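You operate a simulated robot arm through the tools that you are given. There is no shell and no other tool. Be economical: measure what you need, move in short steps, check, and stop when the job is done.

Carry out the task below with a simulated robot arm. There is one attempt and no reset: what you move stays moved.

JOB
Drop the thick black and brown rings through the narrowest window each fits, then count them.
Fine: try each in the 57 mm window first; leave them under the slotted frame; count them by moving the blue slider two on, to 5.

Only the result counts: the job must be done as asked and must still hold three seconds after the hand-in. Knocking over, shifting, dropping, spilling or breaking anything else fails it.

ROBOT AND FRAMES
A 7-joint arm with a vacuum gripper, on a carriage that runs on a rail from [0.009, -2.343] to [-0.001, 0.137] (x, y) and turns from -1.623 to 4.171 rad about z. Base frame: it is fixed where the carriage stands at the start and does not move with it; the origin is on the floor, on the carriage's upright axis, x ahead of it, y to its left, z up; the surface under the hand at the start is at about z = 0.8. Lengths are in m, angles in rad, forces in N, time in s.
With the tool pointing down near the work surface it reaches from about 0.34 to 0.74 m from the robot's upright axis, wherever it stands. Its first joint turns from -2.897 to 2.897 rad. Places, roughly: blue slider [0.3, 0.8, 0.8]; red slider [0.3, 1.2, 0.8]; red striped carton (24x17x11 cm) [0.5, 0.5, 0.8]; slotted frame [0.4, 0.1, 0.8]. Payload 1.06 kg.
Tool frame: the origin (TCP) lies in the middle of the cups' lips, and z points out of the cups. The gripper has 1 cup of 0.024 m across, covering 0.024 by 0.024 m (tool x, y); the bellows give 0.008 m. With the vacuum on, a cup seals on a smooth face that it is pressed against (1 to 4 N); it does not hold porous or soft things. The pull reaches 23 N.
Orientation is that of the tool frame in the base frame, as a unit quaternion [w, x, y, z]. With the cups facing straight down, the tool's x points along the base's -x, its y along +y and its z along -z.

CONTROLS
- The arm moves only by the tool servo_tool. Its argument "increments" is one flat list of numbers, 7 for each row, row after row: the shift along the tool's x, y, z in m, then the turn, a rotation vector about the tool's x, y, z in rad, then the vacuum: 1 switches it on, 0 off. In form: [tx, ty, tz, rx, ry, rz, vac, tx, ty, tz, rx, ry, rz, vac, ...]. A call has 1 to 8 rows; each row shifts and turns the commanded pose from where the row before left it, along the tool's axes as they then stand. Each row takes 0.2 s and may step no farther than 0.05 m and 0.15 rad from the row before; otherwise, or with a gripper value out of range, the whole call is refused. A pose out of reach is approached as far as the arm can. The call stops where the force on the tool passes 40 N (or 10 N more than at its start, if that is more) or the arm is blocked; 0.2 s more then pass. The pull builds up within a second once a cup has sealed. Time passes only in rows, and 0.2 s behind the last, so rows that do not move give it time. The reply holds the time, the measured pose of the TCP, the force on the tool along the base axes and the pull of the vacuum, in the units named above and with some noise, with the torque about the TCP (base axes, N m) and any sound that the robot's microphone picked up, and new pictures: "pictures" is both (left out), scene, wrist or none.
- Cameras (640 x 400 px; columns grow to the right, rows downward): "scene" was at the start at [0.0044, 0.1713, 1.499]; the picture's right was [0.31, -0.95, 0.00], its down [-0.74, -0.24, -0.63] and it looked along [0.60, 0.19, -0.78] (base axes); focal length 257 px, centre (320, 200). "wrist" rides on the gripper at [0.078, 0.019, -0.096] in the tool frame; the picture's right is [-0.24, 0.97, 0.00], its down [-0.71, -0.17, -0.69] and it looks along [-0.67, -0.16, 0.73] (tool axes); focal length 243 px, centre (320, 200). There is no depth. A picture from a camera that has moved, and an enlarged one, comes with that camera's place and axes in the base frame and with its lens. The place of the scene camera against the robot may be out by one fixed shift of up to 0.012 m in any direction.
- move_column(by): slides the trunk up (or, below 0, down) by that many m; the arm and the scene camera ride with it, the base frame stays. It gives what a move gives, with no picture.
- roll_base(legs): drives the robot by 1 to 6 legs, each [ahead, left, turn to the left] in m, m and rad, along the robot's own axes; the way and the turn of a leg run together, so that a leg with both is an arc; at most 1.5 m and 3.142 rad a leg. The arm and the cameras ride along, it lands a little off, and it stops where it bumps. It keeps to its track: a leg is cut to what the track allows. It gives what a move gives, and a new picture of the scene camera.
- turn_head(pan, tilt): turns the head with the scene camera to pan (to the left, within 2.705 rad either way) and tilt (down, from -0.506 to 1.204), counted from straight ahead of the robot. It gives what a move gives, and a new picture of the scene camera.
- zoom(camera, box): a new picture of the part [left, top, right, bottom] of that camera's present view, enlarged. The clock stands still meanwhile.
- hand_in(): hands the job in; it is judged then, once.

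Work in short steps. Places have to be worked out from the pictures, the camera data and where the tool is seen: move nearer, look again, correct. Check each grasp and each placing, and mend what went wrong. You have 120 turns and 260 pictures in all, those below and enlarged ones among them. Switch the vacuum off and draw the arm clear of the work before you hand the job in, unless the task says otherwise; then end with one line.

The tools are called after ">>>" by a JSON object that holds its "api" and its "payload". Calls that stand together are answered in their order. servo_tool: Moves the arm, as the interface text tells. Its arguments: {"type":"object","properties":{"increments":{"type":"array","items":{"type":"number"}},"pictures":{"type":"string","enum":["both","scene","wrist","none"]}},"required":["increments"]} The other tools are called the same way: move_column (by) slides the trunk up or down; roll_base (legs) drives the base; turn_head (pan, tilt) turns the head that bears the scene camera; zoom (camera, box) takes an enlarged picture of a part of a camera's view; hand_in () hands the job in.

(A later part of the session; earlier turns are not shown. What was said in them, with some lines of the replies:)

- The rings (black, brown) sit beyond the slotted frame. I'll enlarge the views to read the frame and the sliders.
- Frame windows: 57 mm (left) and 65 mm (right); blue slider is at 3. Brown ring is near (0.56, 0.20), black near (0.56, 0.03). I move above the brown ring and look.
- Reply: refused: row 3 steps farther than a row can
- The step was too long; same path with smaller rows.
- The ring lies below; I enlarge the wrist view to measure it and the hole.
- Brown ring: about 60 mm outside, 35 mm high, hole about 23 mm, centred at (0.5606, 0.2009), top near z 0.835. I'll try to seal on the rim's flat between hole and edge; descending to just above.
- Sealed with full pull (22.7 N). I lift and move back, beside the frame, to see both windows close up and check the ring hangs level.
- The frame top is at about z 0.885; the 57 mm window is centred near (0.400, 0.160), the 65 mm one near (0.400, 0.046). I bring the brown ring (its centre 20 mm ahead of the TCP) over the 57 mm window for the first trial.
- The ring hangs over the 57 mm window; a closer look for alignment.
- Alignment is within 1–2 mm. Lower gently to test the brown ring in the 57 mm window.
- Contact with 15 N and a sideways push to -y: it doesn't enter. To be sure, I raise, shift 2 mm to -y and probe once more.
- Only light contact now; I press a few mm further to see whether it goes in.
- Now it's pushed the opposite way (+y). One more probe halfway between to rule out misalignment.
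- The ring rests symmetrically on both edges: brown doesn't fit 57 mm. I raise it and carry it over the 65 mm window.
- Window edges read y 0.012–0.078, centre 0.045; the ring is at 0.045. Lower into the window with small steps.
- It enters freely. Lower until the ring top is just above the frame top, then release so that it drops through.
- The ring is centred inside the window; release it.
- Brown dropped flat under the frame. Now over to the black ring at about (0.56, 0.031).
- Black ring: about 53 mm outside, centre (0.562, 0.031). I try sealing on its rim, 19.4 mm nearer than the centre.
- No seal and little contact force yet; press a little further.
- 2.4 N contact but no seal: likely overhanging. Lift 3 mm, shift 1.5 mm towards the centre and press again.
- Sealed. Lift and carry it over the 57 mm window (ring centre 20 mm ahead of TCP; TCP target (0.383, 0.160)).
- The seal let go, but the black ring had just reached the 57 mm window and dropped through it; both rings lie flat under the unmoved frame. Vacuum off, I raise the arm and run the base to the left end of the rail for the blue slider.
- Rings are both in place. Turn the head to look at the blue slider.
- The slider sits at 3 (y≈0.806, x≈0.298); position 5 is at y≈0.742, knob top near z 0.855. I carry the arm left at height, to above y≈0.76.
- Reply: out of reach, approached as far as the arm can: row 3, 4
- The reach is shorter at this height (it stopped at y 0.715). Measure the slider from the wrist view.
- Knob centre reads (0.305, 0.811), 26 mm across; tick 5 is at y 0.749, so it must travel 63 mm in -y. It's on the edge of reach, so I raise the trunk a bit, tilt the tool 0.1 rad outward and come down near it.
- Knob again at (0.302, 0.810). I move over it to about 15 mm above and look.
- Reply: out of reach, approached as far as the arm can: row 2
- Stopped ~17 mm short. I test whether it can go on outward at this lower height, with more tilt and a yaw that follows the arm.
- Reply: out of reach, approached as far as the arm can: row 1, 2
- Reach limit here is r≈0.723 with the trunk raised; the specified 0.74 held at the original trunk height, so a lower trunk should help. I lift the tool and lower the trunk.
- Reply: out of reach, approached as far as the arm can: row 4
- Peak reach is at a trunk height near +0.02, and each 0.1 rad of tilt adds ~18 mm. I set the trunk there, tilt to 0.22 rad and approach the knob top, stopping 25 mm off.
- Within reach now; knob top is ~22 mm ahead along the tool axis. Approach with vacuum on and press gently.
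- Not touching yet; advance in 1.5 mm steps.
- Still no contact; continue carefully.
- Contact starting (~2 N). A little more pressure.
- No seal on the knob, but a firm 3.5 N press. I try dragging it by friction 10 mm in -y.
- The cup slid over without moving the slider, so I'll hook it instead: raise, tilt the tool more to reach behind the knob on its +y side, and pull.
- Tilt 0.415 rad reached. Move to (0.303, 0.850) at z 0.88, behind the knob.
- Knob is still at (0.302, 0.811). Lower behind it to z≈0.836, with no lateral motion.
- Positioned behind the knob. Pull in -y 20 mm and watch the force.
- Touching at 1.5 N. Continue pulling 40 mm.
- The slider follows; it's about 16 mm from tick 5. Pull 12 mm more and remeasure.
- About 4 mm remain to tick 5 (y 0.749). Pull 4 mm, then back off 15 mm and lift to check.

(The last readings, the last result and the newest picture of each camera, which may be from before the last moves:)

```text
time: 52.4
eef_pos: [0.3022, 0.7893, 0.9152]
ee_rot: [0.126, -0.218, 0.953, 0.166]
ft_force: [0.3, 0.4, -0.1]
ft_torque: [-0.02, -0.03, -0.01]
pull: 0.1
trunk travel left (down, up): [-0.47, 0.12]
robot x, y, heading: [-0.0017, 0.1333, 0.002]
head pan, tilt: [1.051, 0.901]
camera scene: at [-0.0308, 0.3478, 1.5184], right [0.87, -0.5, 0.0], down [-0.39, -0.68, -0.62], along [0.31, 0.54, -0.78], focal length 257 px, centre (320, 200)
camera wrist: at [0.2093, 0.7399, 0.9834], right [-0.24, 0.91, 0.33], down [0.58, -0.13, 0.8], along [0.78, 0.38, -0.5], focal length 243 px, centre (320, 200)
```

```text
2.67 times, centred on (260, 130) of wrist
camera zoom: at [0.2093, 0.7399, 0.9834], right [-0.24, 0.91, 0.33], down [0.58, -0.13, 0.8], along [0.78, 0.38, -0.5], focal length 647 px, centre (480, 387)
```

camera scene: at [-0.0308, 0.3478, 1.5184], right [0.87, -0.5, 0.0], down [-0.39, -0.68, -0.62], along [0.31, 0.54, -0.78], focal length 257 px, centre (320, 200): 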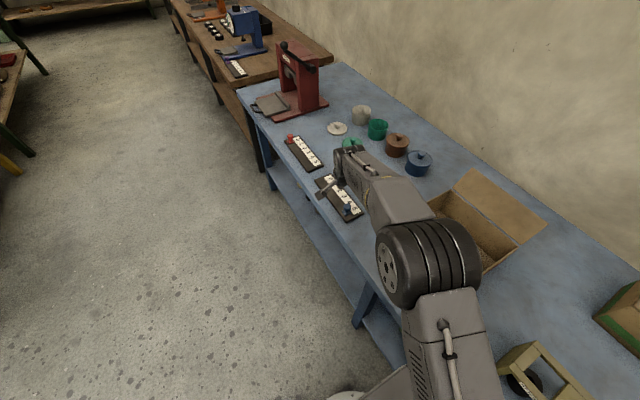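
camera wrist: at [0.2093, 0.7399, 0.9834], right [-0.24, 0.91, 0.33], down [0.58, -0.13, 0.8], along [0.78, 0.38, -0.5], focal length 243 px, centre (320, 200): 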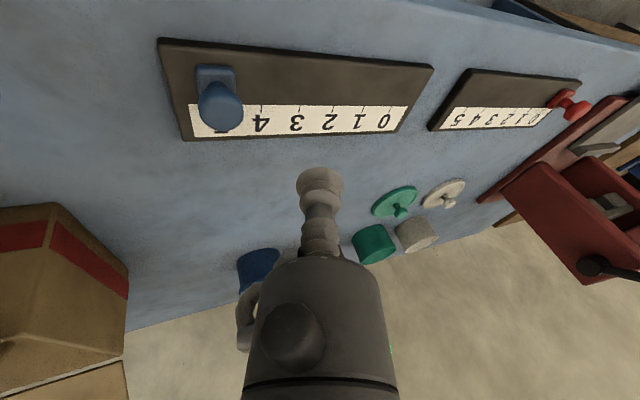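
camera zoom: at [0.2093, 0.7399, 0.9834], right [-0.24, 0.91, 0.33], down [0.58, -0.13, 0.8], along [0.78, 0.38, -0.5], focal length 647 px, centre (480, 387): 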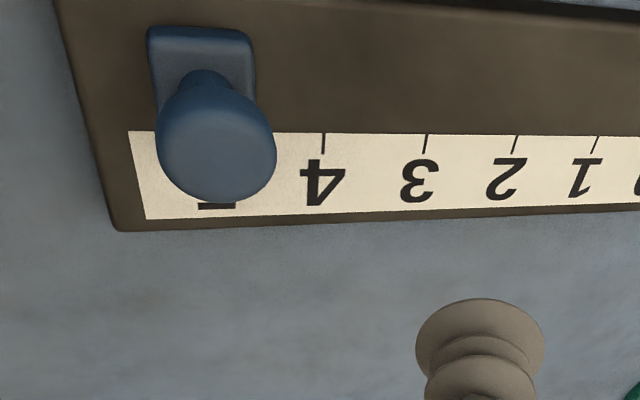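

Measured slider at y 0.748, ticks 4 and 3 at 0.780 and 0.813, so tick 5 at 0.748: it matches. I draw the arm clear and verify from the head camera.

>>> {"api": "servo_tool", "payload": {"increments": [-0.0125, 0.0105, -0.0366, 0, 0, 0, 0, -0.0125, 0.0105, -0.0366, 0, 0, 0, 0, -0.0125, 0.0105, -0.0366, 0.064, 0.077, 0, 0, 0, 0, -0.045, 0.064, 0.077, 0, 0, 0, 0, -0.03, 0.064, 0.077, 0, 0, 0.018, -0.04, 0, 0, 0, 0, 0, 0.018, -0.04, 0, 0, 0, 0, 0, 0.018, -0.04, 0, 0, 0, 0, 0], "pictures": "none"}}

>>> {"api": "servo_tool", "payload": {"increments": [0.01, -0.04, 0, 0, 0, 0, 0, 0.01, -0.04, 0, 0, 0, 0, 0, 0.01, -0.04, 0, 0, 0, 0, 0, 0.01, -0.04, 0, 0, 0, 0, 0], "pictures": "scene"}}

>>> {"api": "zoom", "payload": {"camera": "scene", "box": [310, 160, 380, 230]}}

```text
time: 54.2
eef_pos: [0.2948, 0.6173, 1.0882]
ee_rot: [0.037, -0.223, 0.973, 0.048]
ft_force: [0.2, -0.1, -0.3]
ft_torque: [0.0, 0.0, 0.0]
pull: 0.1
out of reach, approached as far as the arm can: row 5
trunk travel left (down, up): [-0.47, 0.12]
robot x, y, heading: [-0.0027, 0.134, 0.002]
head pan, tilt: [1.051, 0.901]
```

```text
time: 55.2
eef_pos: [0.3282, 0.4574, 1.0721]
ee_rot: [0.036, -0.222, 0.973, 0.047]
ft_force: [-0.4, 0.1, -0.7]
ft_torque: [-0.03, -0.03, -0.02]
pull: 0.1
trunk travel left (down, up): [-0.47, 0.12]
robot x, y, heading: [-0.0033, 0.1354, -0.001]
head pan, tilt: [1.051, 0.901]
camera scene: at [-0.0307, 0.3479, 1.5184], right [0.87, -0.5, 0.0], down [-0.39, -0.68, -0.62], along [0.31, 0.54, -0.78], focal length 257 px, centre (320, 200)
```

scene: 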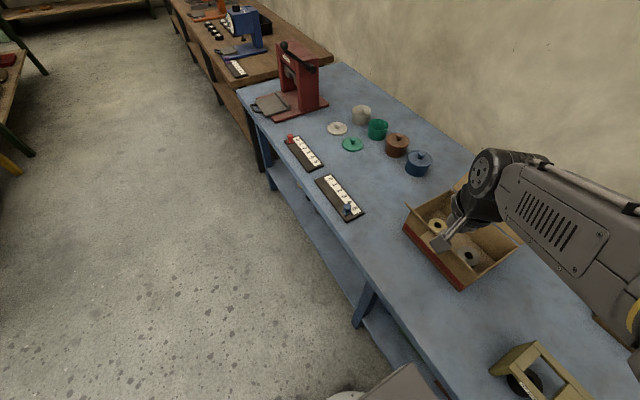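

```text
5.71 times, centred on (345, 195) of scene
camera zoom: at [-0.0307, 0.3479, 1.5184], right [0.87, -0.5, 0.0], down [-0.39, -0.68, -0.62], along [0.31, 0.54, -0.78], focal length 1466 px, centre (177, 229)
```

zoom: 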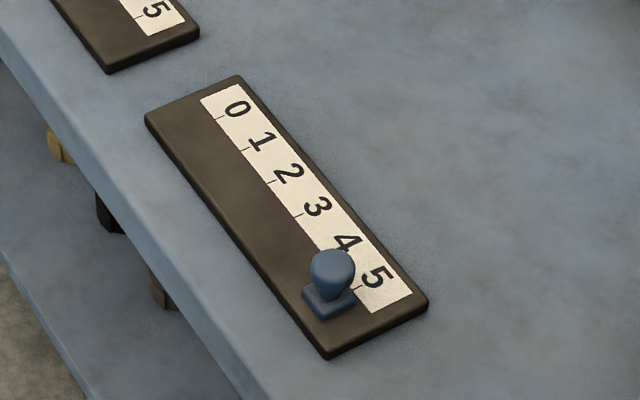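

The slider lines up with 5 just as it did with 3 at the start. Final check on the frame and rings.

>>> {"api": "turn_head", "payload": {"pan": 0.2, "tilt": 0.9}}

>>> {"api": "zoom", "payload": {"camera": "scene", "box": [260, 180, 480, 320]}}

```text
time: 56.4
eef_pos: [0.3279, 0.4582, 1.0725]
ee_rot: [0.036, -0.222, 0.973, 0.047]
ft_force: [0.6, 0.1, -0.3]
ft_torque: [0.01, -0.02, 0.02]
pull: 0.1
trunk travel left (down, up): [-0.47, 0.12]
robot x, y, heading: [0.0004, 0.1352, -0.003]
head pan, tilt: [0.201, 0.901]
camera scene: at [0.0057, 0.2975, 1.5184], right [0.2, -0.98, 0.0], down [-0.77, -0.16, -0.62], along [0.61, 0.12, -0.78], focal length 257 px, centre (320, 200)
```

scene: 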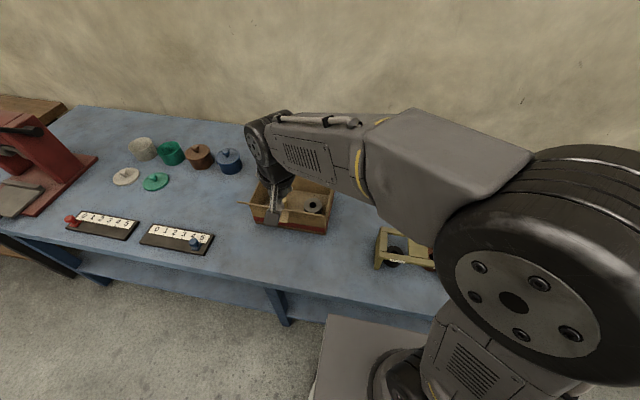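

```text
2.86 times, centred on (370, 250) of scene
camera zoom: at [0.0057, 0.2975, 1.5184], right [0.2, -0.98, 0.0], down [-0.77, -0.16, -0.62], along [0.61, 0.12, -0.78], focal length 733 px, centre (177, 57)
```

zoom: 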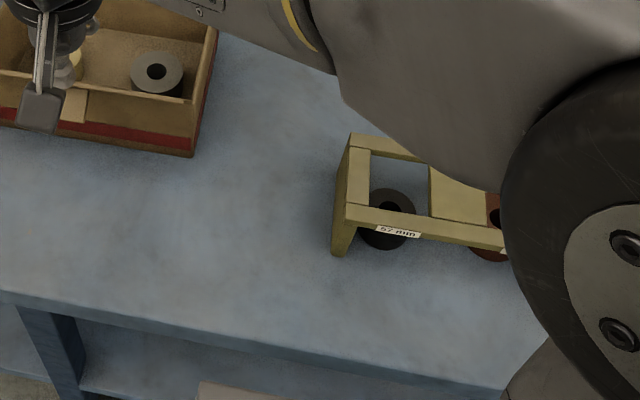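

Everything is in place: both rings are under the frame, the slider is on 5, the vacuum is off and the arm is clear. Handing in.

>>> {"api": "hand_in", "payload": {}}

```text
The job is handed in.
```

The job is handed in: the brown ring (about 60 mm) didn't fit the 57 mm window and went through the 65 mm one, the black ring (about 53 mm) went through the 57 mm one (the suction let go just as I brought it over that window), both lie flat under the slotted frame, and the blue slider was moved from 3 to 5.
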